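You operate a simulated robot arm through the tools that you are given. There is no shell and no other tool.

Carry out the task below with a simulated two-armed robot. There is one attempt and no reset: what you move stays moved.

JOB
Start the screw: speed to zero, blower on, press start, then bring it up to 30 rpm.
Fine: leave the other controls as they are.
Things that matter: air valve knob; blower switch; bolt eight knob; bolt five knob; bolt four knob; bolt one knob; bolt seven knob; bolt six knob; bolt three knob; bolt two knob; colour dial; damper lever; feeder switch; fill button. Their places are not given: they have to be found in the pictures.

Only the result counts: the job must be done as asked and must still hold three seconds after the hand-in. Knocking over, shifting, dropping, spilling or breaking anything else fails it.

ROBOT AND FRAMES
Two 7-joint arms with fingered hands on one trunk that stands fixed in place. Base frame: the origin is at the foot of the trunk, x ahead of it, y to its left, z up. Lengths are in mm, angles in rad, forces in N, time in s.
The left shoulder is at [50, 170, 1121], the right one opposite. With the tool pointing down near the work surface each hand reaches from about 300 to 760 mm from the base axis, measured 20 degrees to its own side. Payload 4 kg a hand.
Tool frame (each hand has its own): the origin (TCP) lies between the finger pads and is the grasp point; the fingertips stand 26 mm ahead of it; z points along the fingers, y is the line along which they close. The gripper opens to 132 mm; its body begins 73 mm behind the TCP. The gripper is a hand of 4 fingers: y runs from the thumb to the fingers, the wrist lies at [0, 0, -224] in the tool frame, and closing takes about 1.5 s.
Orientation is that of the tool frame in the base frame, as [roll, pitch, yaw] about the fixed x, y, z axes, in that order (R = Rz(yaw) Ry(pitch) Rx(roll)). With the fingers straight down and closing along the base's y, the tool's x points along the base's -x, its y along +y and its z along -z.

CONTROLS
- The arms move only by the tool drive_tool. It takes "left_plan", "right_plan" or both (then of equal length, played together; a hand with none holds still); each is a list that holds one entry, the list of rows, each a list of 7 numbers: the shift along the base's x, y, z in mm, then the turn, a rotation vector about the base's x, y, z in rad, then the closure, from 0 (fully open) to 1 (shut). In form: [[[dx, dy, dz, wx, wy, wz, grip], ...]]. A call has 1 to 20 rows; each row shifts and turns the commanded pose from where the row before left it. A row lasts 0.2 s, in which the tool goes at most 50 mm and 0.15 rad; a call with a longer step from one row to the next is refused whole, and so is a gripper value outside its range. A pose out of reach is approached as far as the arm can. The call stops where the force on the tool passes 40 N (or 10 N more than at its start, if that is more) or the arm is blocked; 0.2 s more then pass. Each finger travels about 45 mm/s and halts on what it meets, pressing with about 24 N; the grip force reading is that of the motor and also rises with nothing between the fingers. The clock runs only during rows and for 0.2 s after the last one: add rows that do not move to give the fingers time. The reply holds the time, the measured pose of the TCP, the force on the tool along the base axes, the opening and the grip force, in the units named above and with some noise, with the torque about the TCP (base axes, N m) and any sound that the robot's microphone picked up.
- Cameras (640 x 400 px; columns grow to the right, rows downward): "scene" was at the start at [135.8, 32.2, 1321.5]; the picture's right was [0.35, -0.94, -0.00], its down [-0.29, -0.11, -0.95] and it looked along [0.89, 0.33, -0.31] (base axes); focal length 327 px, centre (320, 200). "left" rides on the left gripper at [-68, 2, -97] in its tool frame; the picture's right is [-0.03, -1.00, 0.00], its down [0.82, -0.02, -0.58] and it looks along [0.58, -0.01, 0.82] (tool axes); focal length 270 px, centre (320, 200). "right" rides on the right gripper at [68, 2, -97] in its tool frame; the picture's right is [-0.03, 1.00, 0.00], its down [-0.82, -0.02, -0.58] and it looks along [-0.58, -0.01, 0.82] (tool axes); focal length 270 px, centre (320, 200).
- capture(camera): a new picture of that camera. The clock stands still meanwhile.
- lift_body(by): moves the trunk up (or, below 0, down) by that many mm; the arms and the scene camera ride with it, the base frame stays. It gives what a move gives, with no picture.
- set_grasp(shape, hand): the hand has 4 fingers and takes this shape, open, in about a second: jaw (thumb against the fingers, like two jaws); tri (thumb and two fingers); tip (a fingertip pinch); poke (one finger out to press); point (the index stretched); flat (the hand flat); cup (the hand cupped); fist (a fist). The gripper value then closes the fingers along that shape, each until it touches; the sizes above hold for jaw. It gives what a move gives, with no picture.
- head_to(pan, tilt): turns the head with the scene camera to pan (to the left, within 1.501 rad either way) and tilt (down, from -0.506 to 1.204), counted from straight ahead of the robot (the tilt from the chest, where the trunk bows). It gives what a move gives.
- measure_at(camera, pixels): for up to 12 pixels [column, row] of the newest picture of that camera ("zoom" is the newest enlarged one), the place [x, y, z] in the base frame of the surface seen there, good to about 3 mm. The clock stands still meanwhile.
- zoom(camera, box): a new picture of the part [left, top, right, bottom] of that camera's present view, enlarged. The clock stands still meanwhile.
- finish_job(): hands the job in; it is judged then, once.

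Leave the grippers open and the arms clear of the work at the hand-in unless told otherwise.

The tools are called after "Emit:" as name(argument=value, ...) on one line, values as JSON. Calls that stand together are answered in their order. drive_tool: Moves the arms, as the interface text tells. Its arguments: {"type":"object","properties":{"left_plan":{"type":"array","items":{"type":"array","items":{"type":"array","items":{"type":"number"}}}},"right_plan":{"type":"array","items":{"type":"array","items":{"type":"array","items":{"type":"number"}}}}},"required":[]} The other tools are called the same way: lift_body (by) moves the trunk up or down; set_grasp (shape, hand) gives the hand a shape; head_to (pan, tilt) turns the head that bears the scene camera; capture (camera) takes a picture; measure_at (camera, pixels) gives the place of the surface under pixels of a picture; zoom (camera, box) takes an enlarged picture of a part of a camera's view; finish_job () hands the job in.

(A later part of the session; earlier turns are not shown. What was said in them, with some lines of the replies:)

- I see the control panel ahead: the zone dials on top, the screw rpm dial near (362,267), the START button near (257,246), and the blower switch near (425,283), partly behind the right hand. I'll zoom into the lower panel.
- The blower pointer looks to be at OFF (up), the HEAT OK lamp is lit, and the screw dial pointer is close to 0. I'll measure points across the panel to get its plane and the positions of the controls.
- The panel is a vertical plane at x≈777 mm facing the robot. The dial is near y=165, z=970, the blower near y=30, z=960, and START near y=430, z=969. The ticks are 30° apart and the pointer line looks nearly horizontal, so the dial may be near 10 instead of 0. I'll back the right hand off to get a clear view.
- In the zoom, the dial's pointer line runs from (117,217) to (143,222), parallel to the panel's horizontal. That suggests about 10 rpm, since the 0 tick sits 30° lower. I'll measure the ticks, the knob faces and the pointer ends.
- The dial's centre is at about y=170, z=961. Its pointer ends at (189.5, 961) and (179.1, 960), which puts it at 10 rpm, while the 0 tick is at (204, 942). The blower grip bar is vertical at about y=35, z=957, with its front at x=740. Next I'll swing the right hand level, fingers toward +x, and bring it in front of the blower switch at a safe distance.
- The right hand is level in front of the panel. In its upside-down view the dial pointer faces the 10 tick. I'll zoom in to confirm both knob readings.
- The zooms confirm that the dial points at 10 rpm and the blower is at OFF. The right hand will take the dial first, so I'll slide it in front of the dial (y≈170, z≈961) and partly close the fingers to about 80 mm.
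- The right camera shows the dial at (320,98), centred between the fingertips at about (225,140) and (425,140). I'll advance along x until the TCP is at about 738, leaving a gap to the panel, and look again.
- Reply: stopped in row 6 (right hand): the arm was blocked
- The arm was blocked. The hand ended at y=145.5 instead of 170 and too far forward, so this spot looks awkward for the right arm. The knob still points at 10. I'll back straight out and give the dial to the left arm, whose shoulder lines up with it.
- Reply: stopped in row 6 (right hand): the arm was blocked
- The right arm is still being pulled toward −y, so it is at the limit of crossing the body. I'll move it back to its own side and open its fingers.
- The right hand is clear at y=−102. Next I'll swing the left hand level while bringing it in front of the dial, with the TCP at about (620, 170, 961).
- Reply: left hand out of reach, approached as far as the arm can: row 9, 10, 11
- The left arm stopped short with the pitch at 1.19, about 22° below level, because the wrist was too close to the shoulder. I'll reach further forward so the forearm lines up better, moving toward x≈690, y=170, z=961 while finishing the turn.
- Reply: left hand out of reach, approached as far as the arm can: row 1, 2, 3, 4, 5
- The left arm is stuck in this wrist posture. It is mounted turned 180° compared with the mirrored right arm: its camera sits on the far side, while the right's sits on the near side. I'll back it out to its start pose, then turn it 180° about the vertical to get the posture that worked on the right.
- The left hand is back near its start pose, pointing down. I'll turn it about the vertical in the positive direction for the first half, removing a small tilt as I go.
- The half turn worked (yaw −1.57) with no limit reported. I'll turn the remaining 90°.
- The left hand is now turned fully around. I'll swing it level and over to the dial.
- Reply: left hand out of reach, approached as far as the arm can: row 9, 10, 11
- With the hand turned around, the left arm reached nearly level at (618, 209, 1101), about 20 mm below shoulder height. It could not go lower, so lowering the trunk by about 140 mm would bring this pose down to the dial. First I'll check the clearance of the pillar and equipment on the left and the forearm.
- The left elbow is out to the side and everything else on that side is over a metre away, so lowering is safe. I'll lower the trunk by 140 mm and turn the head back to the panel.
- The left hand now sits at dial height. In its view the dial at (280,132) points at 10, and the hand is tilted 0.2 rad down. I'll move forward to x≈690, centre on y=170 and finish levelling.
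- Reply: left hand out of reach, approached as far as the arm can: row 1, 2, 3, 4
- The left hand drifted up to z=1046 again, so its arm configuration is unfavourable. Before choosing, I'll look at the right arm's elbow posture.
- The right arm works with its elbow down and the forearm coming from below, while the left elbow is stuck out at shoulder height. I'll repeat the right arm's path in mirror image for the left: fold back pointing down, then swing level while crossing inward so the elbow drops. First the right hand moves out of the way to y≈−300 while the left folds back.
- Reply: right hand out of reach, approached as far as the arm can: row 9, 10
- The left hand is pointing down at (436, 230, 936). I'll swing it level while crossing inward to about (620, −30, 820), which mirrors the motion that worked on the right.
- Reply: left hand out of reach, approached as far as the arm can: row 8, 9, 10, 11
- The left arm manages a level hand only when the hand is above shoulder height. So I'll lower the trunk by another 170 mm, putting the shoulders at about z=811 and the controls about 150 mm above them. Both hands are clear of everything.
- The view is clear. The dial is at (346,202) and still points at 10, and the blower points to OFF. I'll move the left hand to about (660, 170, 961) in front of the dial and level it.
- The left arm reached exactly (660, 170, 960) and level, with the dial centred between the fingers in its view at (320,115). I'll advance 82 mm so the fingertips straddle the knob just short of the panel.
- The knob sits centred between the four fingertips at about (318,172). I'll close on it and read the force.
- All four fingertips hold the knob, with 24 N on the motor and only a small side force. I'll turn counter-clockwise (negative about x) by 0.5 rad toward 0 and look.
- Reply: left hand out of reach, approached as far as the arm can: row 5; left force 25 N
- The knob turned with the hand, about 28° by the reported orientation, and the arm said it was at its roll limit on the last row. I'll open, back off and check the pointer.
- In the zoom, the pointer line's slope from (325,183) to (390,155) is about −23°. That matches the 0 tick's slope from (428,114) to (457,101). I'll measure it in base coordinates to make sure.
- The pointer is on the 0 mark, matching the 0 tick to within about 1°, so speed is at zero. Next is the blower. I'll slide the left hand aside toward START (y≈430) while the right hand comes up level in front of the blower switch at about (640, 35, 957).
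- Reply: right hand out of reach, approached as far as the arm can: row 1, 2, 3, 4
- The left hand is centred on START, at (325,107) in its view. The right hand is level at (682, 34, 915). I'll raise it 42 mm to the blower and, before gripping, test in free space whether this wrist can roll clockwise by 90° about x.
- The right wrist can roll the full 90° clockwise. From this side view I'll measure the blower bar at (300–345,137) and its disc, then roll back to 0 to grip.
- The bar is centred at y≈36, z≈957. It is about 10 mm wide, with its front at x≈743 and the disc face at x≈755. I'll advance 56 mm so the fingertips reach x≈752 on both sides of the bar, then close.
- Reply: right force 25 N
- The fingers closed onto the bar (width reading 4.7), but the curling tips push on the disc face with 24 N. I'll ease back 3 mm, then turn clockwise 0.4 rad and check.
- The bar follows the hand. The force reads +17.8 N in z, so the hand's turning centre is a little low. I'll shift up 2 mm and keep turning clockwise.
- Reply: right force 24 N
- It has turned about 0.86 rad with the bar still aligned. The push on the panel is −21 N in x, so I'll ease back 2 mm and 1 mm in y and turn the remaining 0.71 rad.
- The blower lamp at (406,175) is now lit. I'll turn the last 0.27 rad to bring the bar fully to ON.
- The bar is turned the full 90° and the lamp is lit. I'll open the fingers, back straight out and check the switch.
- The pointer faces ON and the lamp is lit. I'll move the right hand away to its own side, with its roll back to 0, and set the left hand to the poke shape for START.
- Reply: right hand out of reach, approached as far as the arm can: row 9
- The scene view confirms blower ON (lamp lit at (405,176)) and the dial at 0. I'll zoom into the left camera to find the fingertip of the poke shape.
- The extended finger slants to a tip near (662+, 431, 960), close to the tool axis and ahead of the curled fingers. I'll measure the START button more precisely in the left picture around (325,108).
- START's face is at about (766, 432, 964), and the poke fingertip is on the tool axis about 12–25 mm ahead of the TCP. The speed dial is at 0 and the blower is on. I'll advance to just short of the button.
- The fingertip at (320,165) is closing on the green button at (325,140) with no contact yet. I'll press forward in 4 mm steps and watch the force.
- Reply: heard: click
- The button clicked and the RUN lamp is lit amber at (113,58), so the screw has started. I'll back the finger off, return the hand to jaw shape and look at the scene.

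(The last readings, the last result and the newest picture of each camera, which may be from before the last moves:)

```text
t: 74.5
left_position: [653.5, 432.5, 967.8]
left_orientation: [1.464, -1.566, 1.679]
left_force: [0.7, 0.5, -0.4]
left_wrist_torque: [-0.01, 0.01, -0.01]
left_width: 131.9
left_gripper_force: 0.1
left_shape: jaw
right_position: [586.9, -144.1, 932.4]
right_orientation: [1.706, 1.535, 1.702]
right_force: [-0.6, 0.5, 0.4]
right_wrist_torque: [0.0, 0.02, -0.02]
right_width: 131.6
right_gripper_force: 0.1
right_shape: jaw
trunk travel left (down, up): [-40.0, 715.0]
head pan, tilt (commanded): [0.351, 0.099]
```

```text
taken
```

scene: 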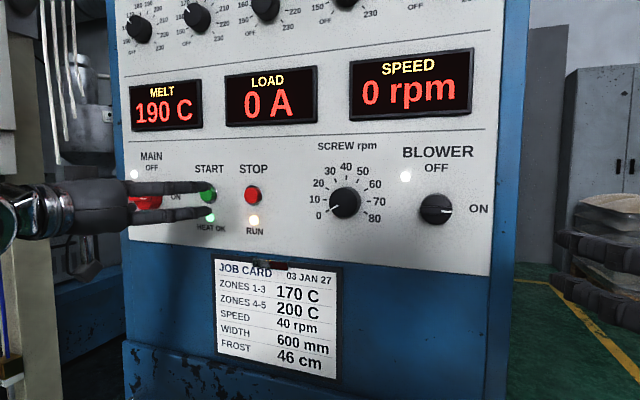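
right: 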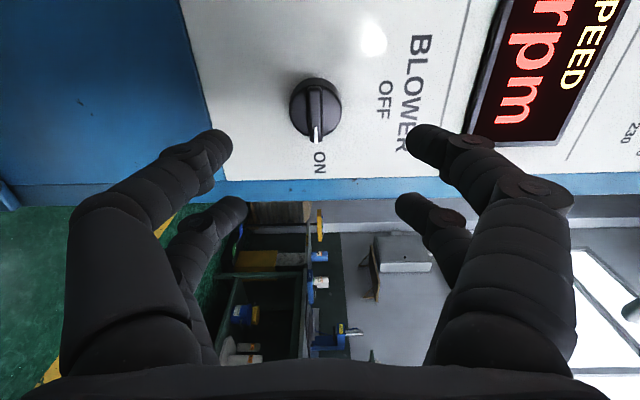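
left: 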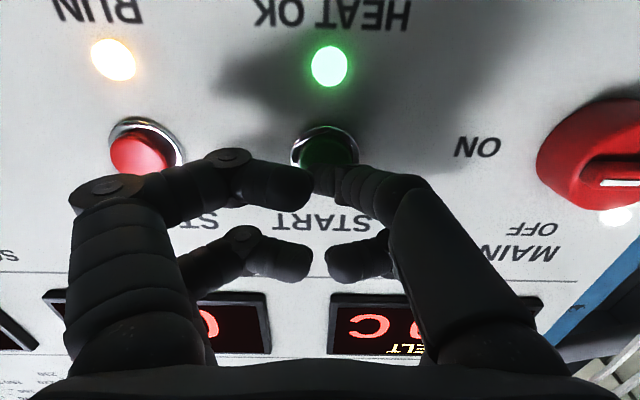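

RUN is lit, SPEED reads 0 rpm and the blower is on. I'll move the left hand back in front of the dial at y=170, z=961 and partly close the fingers.

Emit:
drive_tool(left_plan=[[[0, -20, 0, 0, 0, 0, 0], [0, -25, 0, 0, 0, 0, 0.2], [0, -25, -1, 0, 0, 0, 0.4], [0, -25, -1, 0, 0, 0, 0.4], [0, -25, -1, 0, 0, 0, 0.4], [0, -25, -1, 0, 0, 0, 0.4], [0, -25, -1, 0, 0, 0, 0.4], [0, -25, -1, 0, 0, 0, 0.4], [0, -25, 0, 0, 0, 0, 0.4], [0, -25, 0, 0, 0, 0, 0.4], [0, -16.5, 0, 0, 0, 0, 0.4], [0, 0, 0, 0, 0, 0, 0.4]]])

Emit:
drive_tool(left_plan=[[[0, 0, 0, 0.14, 0, 0, 0.4], [0, 0, 0, 0.14, 0, 0, 0.4], [0, 0, 0, 0.14, 0, 0, 0.4], [0, 0, 0, 0.14, 0, 0, 0.4], [0, 0, 0, 0.14, 0, 0, 0.4], [0, 0, 0, 0.14, 0, 0, 0.4], [0, 0, 0, 0.14, 0, 0, 0.4], [0, 0, 0, 0.14, 0, 0, 0.4], [0, 0, 0, 0, 0, 0, 0.4]]])

Emit:
capture(camera="left")

```text
t: 77.0
left_position: [650.6, 168.9, 960.1]
left_orientation: [1.499, -1.566, 1.643]
left_force: [-0.4, 0.1, -0.1]
left_wrist_torque: [0.0, 0.0, -0.02]
left_width: 79.7
left_gripper_force: 0.0
left_shape: jaw
right_position: [586.8, -144.6, 933.9]
right_orientation: [1.706, 1.534, 1.704]
right_force: [-0.7, -0.2, -0.1]
right_wrist_torque: [0.02, 0.01, -0.02]
right_width: 132.1
right_gripper_force: 0.0
right_shape: jaw
trunk travel left (down, up): [-40.0, 715.0]
head pan, tilt (commanded): [0.351, 0.099]
```

```text
t: 79.0
left_position: [652.9, 169.0, 962.3]
left_orientation: [-1.572, -0.454, -1.572]
left_force: [0.1, 0.4, 0.6]
left_wrist_torque: [-0.03, 0.0, 0.0]
left_width: 79.8
left_gripper_force: 0.0
left_shape: jaw
right_position: [586.1, -142.8, 932.5]
right_orientation: [1.704, 1.534, 1.703]
right_force: [0.0, -0.2, -0.1]
right_wrist_torque: [0.03, -0.03, 0.02]
right_width: 131.7
right_gripper_force: 0.1
right_shape: jaw
trunk travel left (down, up): [-40.0, 715.0]
head pan, tilt (commanded): [0.351, 0.099]
```

```text
taken
```

left: 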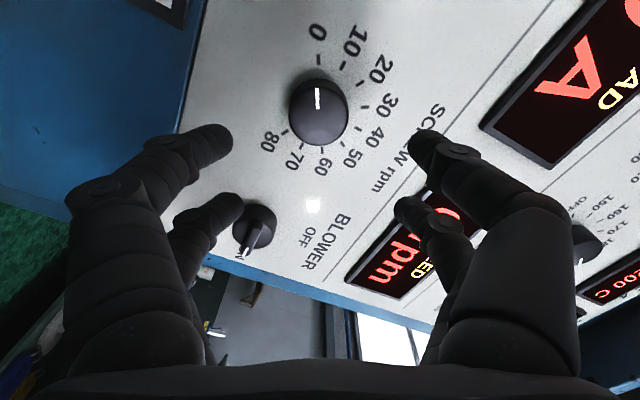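

The roll to +1.12 rad works, and the dial pointer is at 0 in this view. I'll test the last part up to +1.57 rad in free space.

Emit:
drive_tool(left_plan=[[[0, 0, 0, 0.12, 0, 0, 0.4], [0, 0, 0, 0.12, 0, 0, 0.4], [0, 0, 0, 0.12, 0, 0, 0.4], [0, 0, 0, 0.12, 0, 0, 0.4], [0, 0, 0, 0, 0, 0, 0.4]]])

Emit:
drive_tool(left_plan=[[[0, 0, 0, -0.145, 0, 0, 0.4], [0, 0, 0, -0.145, 0, 0, 0.4], [0, 0, 0, -0.145, 0, 0, 0.4], [0, 0, 0, -0.145, 0, 0, 0.4], [0, 0, 0, -0.145, 0, 0, 0.4], [0, 0, 0, -0.145, 0, 0, 0.4], [0, 0, 0, -0.145, 0, 0, 0.4], [0, 0, 0, -0.145, 0, 0, 0.4], [0, 0, 0, -0.145, 0, 0, 0.4], [0, 0, 0, -0.145, 0, 0, 0.4], [0, 0, 0, -0.15, 0, 0, 0.4], [0, 0, 0, 0, 0, 0, 0.4]]])

Emit:
capture(camera="left")

```text
t: 80.2
left_position: [651.4, 169.1, 961.5]
left_orientation: [-1.57, 0.029, -1.573]
left_force: [-0.5, 0.2, 0.2]
left_wrist_torque: [0.01, -0.01, 0.01]
left_width: 79.8
left_gripper_force: 0.1
left_shape: jaw
right_position: [586.6, -145.3, 932.3]
right_orientation: [1.704, 1.534, 1.704]
right_force: [-0.6, -0.2, -0.1]
right_wrist_torque: [-0.01, -0.01, 0.02]
right_width: 132.2
right_gripper_force: 0.0
right_shape: jaw
trunk travel left (down, up): [-40.0, 715.0]
head pan, tilt (commanded): [0.351, 0.099]
```

```text
t: 82.8
left_position: [652.2, 169.6, 960.1]
left_orientation: [1.493, -1.566, 1.65]
left_force: [0.2, 0.1, 0.6]
left_wrist_torque: [0.01, 0.0, 0.03]
left_width: 79.7
left_gripper_force: 0.0
left_shape: jaw
right_position: [587.3, -144.8, 933.3]
right_orientation: [1.705, 1.534, 1.704]
right_force: [0.1, 0.3, 0.3]
right_wrist_torque: [-0.01, -0.04, 0.0]
right_width: 132.2
right_gripper_force: 0.0
right_shape: jaw
trunk travel left (down, up): [-40.0, 715.0]
head pan, tilt (commanded): [0.351, 0.099]
```

```text
taken
```

left: 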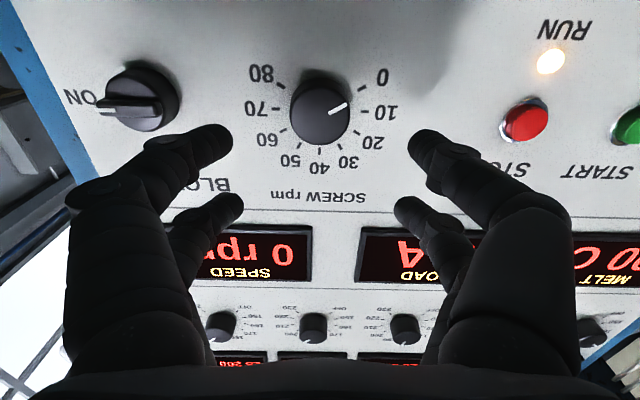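

The full range is reachable, and the hand is back level at (652, 169.6, 960). I'll advance 90 mm onto the dial and close as before.

Emit:
drive_tool(left_plan=[[[25, 0.5, 0.5, 0, 0, 0, 0.4], [25, 0, 0.5, 0, 0, 0, 0.4], [25, 0, 0, 0, 0, 0, 0.4], [15, 0, 0, 0, 0, 0, 0.4], [0, 0, 0, 0, 0, 0, 0.4], [0, 0, 0, 0, 0, 0, 0.55], [0, 0, 0, 0, 0, 0, 0.7], [0, 0, 0, 0, 0, 0, 0.8], [0, 0, 0, 0, 0, 0, 0.8], [0, 0, 0, 0, 0, 0, 0.8], [0, 0, 0, 0, 0, 0, 0.8]]])

Emit:
capture(camera="left")

Emit:
capture(camera="scene")

```text
t: 85.2
left_position: [741.6, 170.4, 963.7]
left_orientation: [1.291, -1.568, 1.853]
left_force: [5.1, -1.6, 3.5]
left_wrist_torque: [-0.04, -0.05, -0.01]
left_width: 24.8
left_gripper_force: 23.9
left_shape: jaw
right_position: [587.6, -144.7, 932.9]
right_orientation: [1.709, 1.536, 1.705]
right_force: [-0.7, -0.6, 1.3]
right_wrist_torque: [0.02, 0.0, 0.02]
right_width: 132.0
right_gripper_force: 0.0
right_shape: jaw
trunk travel left (down, up): [-40.0, 715.0]
head pan, tilt (commanded): [0.351, 0.099]
```

```text
taken
```

left: 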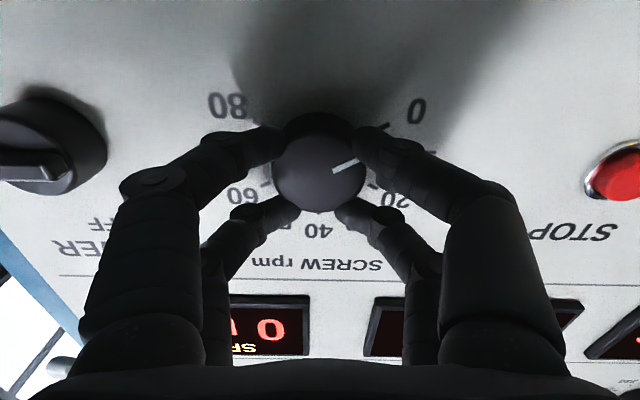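

```text
taken
```

scene: 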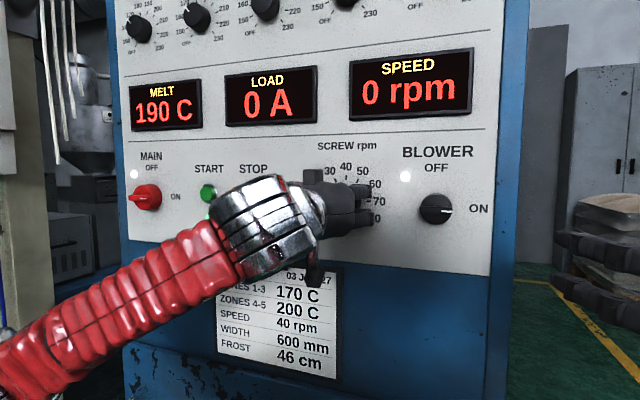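

The knob is gripped and SPEED still reads 0. I'll turn clockwise about 0.5 rad slowly and read the display.

Emit:
drive_tool(left_plan=[[[0, 0, 0, 0.08, 0, 0, 0.8], [0, 0, 0, 0.08, 0, 0, 0.8], [0, 0, 0, 0.08, 0, 0, 0.8], [0, 0, 0, 0.08, 0, 0, 0.8], [0, 0, 0, 0.08, 0, 0, 0.8], [0, 0, 0, 0.08, 0, 0, 0.8], [0, 0, 0, 0, 0, 0, 0.8], [0, 0, 0, 0, 0, 0, 0.8]]])

Emit:
capture(camera="scene")

Emit:
capture(camera="left")

```text
t: 87.0
left_position: [741.1, 169.1, 963.8]
left_orientation: [-1.568, -1.093, -1.577]
left_force: [3.5, -7.1, 6.4]
left_wrist_torque: [0.01, -0.2, -0.09]
left_width: 24.5
left_gripper_force: 23.9
left_shape: jaw
right_position: [586.2, -144.5, 933.3]
right_orientation: [1.695, 1.534, 1.693]
right_force: [0.0, -0.3, -0.1]
right_wrist_torque: [0.0, 0.01, -0.02]
right_width: 131.8
right_gripper_force: 0.1
right_shape: jaw
trunk travel left (down, up): [-40.0, 715.0]
head pan, tilt (commanded): [0.351, 0.099]
```

```text
taken
```

scene: 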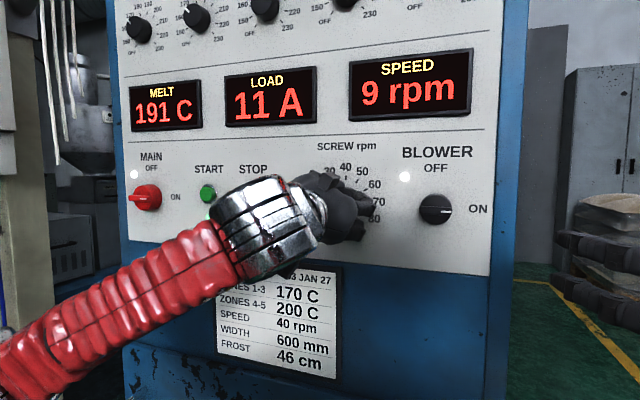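

```text
taken
```

left: 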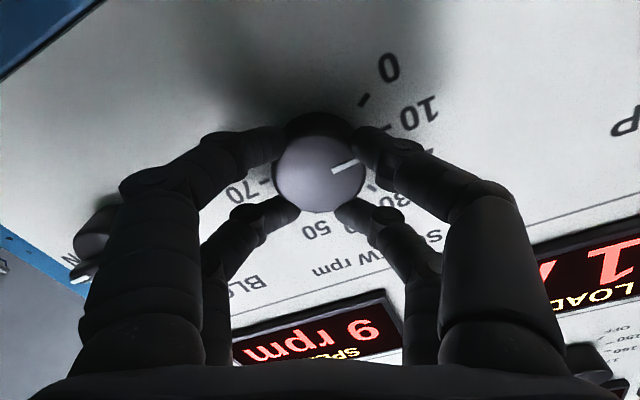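

SPEED reads 9 rpm after 0.48 rad, so one rpm is about 0.052 rad. RUN and the blower lamp stay lit. I'll turn another 0.56 rad.

Emit:
drive_tool(left_plan=[[[0, 0.5, 0, 0.08, 0, 0, 0.8], [0, 0, 0, 0.08, 0, 0, 0.8], [0, 0, 0, 0.08, 0, 0, 0.8], [0, 0, 0, 0.08, 0, 0, 0.8], [0, 0, 0, 0.08, 0, 0, 0.8], [0, 0, 0, 0.08, 0, 0, 0.8], [0, 0, 0, 0.08, 0, 0, 0.8], [0, 0, 0, 0, 0, 0, 0.8], [0, 0, 0, 0, 0, 0, 0.8]]])

Emit:
capture(camera="scene")

```text
t: 89.0
left_position: [741.7, 167.4, 961.8]
left_orientation: [-1.569, -0.532, -1.577]
left_force: [3.9, -18.5, 6.1]
left_wrist_torque: [-0.03, -0.14, -0.33]
left_width: 24.5
left_gripper_force: 24.1
left_shape: jaw
right_position: [586.6, -145.0, 932.6]
right_orientation: [1.694, 1.534, 1.692]
right_force: [-0.3, 0.6, -0.6]
right_wrist_torque: [0.0, 0.03, -0.01]
right_width: 131.8
right_gripper_force: 0.0
right_shape: jaw
trunk travel left (down, up): [-40.0, 715.0]
head pan, tilt (commanded): [0.351, 0.099]
```

```text
taken
```

scene: 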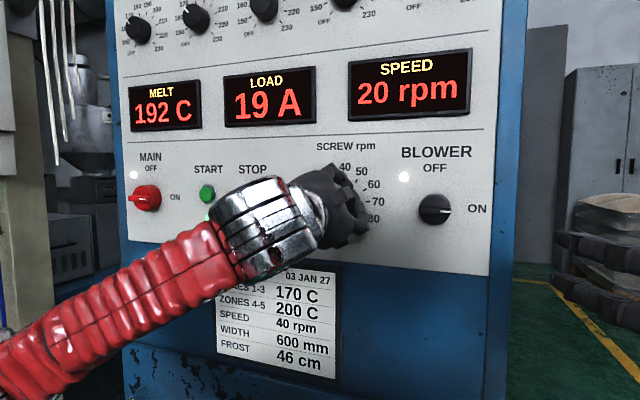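

20 rpm now. The side force is −18.5 N in y, so I'll shift 2 mm toward −y and turn another 0.52 rad.

Emit:
drive_tool(left_plan=[[[0, -2, 0, 0.07, 0, 0, 0.8], [0, 0, 0, 0.08, 0, 0, 0.8], [0, 0, 0, 0.08, 0, 0, 0.8], [0, 0, 0, 0.08, 0, 0, 0.8], [0, 0, 0, 0.08, 0, 0, 0.8], [0, 0, 0, 0.08, 0, 0, 0.8], [0, 0, 0, 0.05, 0, 0, 0.8], [0, 0, 0, 0, 0, 0, 0.8], [0, 0, 0, 0, 0, 0, 0.8]]])

Emit:
capture(camera="scene")

Emit:
capture(camera="left")

```text
t: 91.0
left_position: [741.7, 167.4, 960.6]
left_orientation: [-1.573, -0.014, -1.575]
left_force: [-10.8, -13.4, -9.3]
left_wrist_torque: [-0.07, 0.21, -0.37]
left_width: 24.5
left_gripper_force: 24.1
left_shape: jaw
right_position: [587.6, -146.8, 933.2]
right_orientation: [1.7, 1.534, 1.698]
right_force: [0.1, -0.5, 0.4]
right_wrist_torque: [-0.02, -0.06, 0.03]
right_width: 131.9
right_gripper_force: 0.1
right_shape: jaw
trunk travel left (down, up): [-40.0, 715.0]
head pan, tilt (commanded): [0.351, 0.099]
```

```text
taken
```

scene: 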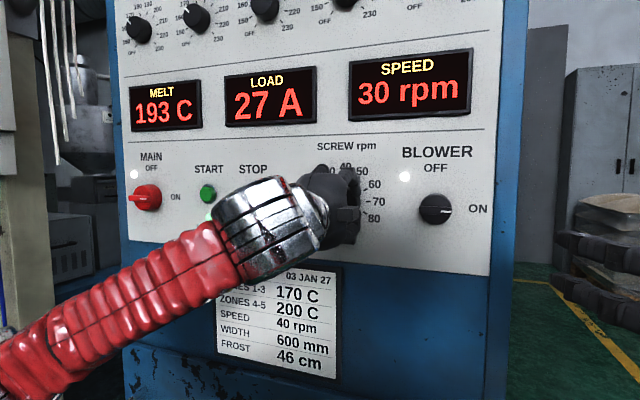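

```text
taken
```

left: 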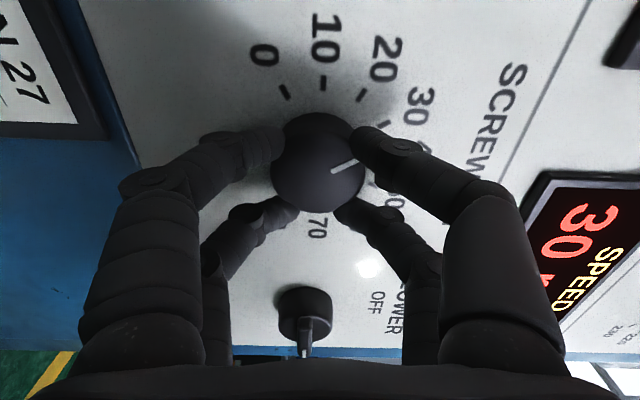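

SPEED reads 30 rpm. I'll relieve the small side forces, open the fingers, back straight out, and check that the reading holds.

Emit:
drive_tool(left_plan=[[[-1, -1.5, -1, 0, 0, 0, 0.8], [0, 0, 0, 0, 0, 0, 0.7], [0, 0, 0, 0, 0, 0, 0.55], [0, 0, 0, 0, 0, 0, 0.4], [0, 0, 0, 0, 0, 0, 0.4], [0, 0, 0, 0, 0, 0, 0.4], [-20, 0, 0, 0, 0, 0, 0.4], [-30, 0, 0, 0, 0, 0, 0.4], [-30, 0, 0, 0, 0, 0, 0.4], [0, 0, 0, 0, 0, 0, 0.4]]])

Emit:
capture(camera="left")

Emit:
capture(camera="scene")

Emit:
zoom(camera="left", box=[220, 40, 420, 165])

```text
t: 93.2
left_position: [660.3, 167.6, 959.5]
left_orientation: [-1.571, -0.015, -1.572]
left_force: [0.2, 0.4, -1.0]
left_wrist_torque: [0.0, 0.02, -0.02]
left_width: 78.7
left_gripper_force: 0.1
left_shape: jaw
right_position: [586.9, -144.4, 933.7]
right_orientation: [1.706, 1.534, 1.702]
right_force: [0.1, -0.5, 0.2]
right_wrist_torque: [0.04, 0.01, 0.01]
right_width: 132.0
right_gripper_force: 0.1
right_shape: jaw
trunk travel left (down, up): [-40.0, 715.0]
head pan, tilt (commanded): [0.351, 0.099]
```

```text
taken
```

left: 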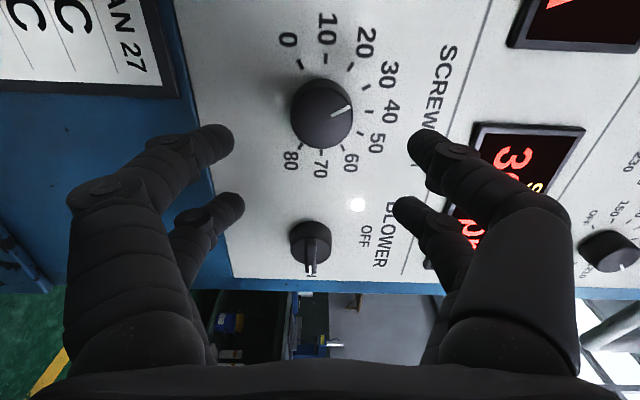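

```text
taken
```

scene: 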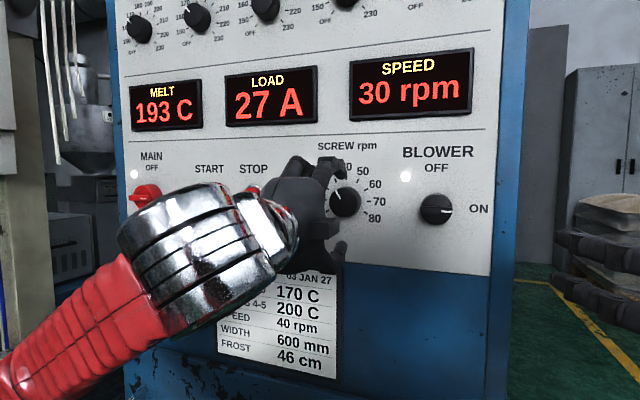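

```text
3.20 times, centred on (320, 102) of left
```

zoom: 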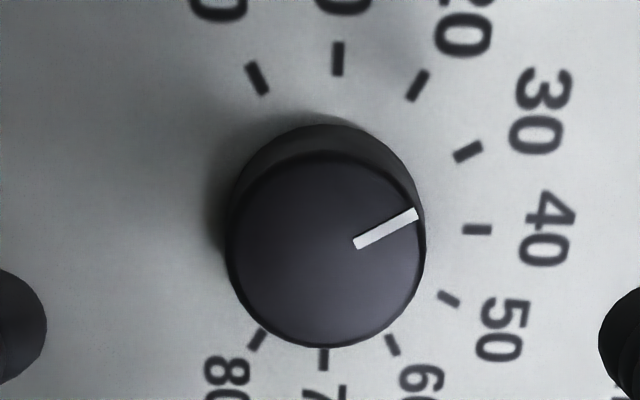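

SPEED holds at 30 rpm and the pointer sits on the 30 mark. I'll retract the left hand, rolling back and opening it, then verify the whole panel.

Emit:
drive_tool(left_plan=[[[-10, 10, 0, -0.14, 0, 0, 0.4], [-10, 15, 0, -0.14, 0, 0, 0.2], [-10, 20, 0, -0.14, 0, 0, 0], [-5, 25, 0, -0.14, 0, 0, 0], [-5, 25, 0, -0.14, 0, 0, 0], [0, 25, 0, -0.14, 0, 0, 0], [0, 30, 0, -0.14, 0, 0, 0], [0, 30, 0, -0.14, 0, 0, 0], [0, 30, 0, -0.14, 0, 0, 0], [0, 30, 0, -0.14, 0, 0, 0], [0, 30, 0, -0.14, 0, 0, 0], [0, 20, 0, 0, 0, 0, 0], [0, 0, 0, 0, 0, 0, 0]]])

Emit:
head_to(pan=0.35, tilt=-0.05)

Emit:
capture(camera="scene")

```text
t: 96.0
left_position: [622.0, 456.3, 960.8]
left_orientation: [-1.528, -1.556, -1.612]
left_force: [-0.6, 0.8, 0.1]
left_wrist_torque: [-0.01, 0.0, 0.01]
left_width: 132.0
left_gripper_force: 0.1
left_shape: jaw
right_position: [587.3, -144.5, 933.1]
right_orientation: [1.702, 1.534, 1.702]
right_force: [-0.7, -0.5, 0.2]
right_wrist_torque: [0.0, 0.01, -0.02]
right_width: 131.9
right_gripper_force: 0.0
right_shape: jaw
trunk travel left (down, up): [-40.0, 715.0]
head pan, tilt (commanded): [0.351, 0.099]
```

```text
t: 96.8
left_position: [622.5, 455.8, 961.6]
left_orientation: [-1.544, -1.556, -1.596]
left_force: [-0.7, -1.1, -0.2]
left_wrist_torque: [-0.04, 0.0, -0.01]
left_width: 131.9
left_gripper_force: 0.0
left_shape: jaw
right_position: [587.5, -143.5, 931.9]
right_orientation: [1.705, 1.534, 1.703]
right_force: [-0.1, 0.3, 0.3]
right_wrist_torque: [-0.02, -0.02, 0.01]
right_width: 132.1
right_gripper_force: 0.0
right_shape: jaw
trunk travel left (down, up): [-40.0, 715.0]
head pan, tilt (commanded): [0.351, -0.051]
```

```text
taken
```

scene: 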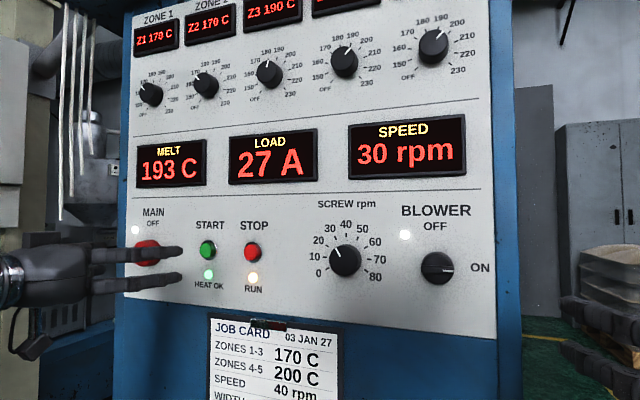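

The panel shows SPEED 30 rpm, RUN lit, HEAT OK lit, blower ON with its lamp lit, and MAIN unchanged. I'll pull both open hands a little further back and confirm the reading is steady.

Emit:
drive_tool(left_plan=[[[-15, 0, 0, 0, 0, 0, 0], [-15, 0, 0, 0, 0, 0, 0], [0, 0, 0, 0, 0, 0, 0], [0, 0, 0, 0, 0, 0, 0], [0, 0, 0, 0, 0, 0, 0], [0, 0, 0, 0, 0, 0, 0], [0, 0, 0, 0, 0, 0, 0], [0, 0, 0, 0, 0, 0, 0], [0, 0, 0, 0, 0, 0, 0], [0, 0, 0, 0, 0, 0, 0], [0, 0, 0, 0, 0, 0, 0], [0, 0, 0, 0, 0, 0, 0], [0, 0, 0, 0, 0, 0, 0], [0, 0, 0, 0, 0, 0, 0], [0, 0, 0, 0, 0, 0, 0]]])

Emit:
zoom(camera="scene", box=[100, 100, 520, 363])

```text
t: 100.0
left_position: [590.3, 457.1, 962.4]
left_orientation: [-1.546, -1.555, -1.592]
left_force: [0.0, -0.1, -0.3]
left_wrist_torque: [-0.01, -0.01, 0.0]
left_width: 131.9
left_gripper_force: 0.0
left_shape: jaw
right_position: [587.3, -145.4, 934.0]
right_orientation: [1.705, 1.534, 1.703]
right_force: [-0.7, 0.5, -0.1]
right_wrist_torque: [0.03, -0.01, 0.0]
right_width: 132.1
right_gripper_force: 0.0
right_shape: jaw
trunk travel left (down, up): [-40.0, 715.0]
head pan, tilt (commanded): [0.351, -0.051]
```

```text
1.52 times, centred on (310, 232) of scene
```

zoom: 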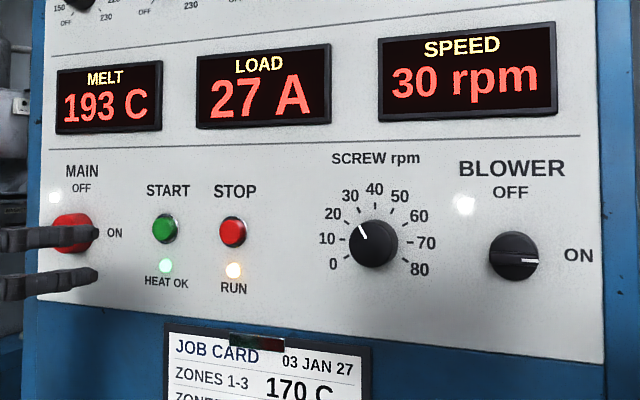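

Three seconds later SPEED still reads 30 rpm, RUN is lit and the blower is ON. Both hands are open and clear of the panel, so I'm handing the job in.

Emit:
finish_job()

```text
The job is handed in.
```

The screw is running at 30 rpm with the blower on, and I've handed the job in. I took the steps in the order you gave:

1. **Speed to zero:** the speed dial started at about 10 rpm, so I turned it down to 0 first.
2. **Blower on:** the switch points to ON and its lamp is lit.
3. **Start:** I pressed START once. It clicked and the RUN lamp came on, with the display still at 0 rpm.
4. **Up to 30 rpm:** I brought the dial up in stages. The display still read 30 rpm several seconds after I let go.

I worked no other control. Early on, the right hand was blocked while reaching for the speed dial and touched the panel lightly. The dial did not move, and I did that step with the left arm instead.

At the hand-in the load read 27 A and the melt 193 °C, up from 190 °C at the start. Both hands were open and clear of the panel. The trunk is 310 mm lower than where it began, because the left arm could not reach the dial with a level hand from the original height.
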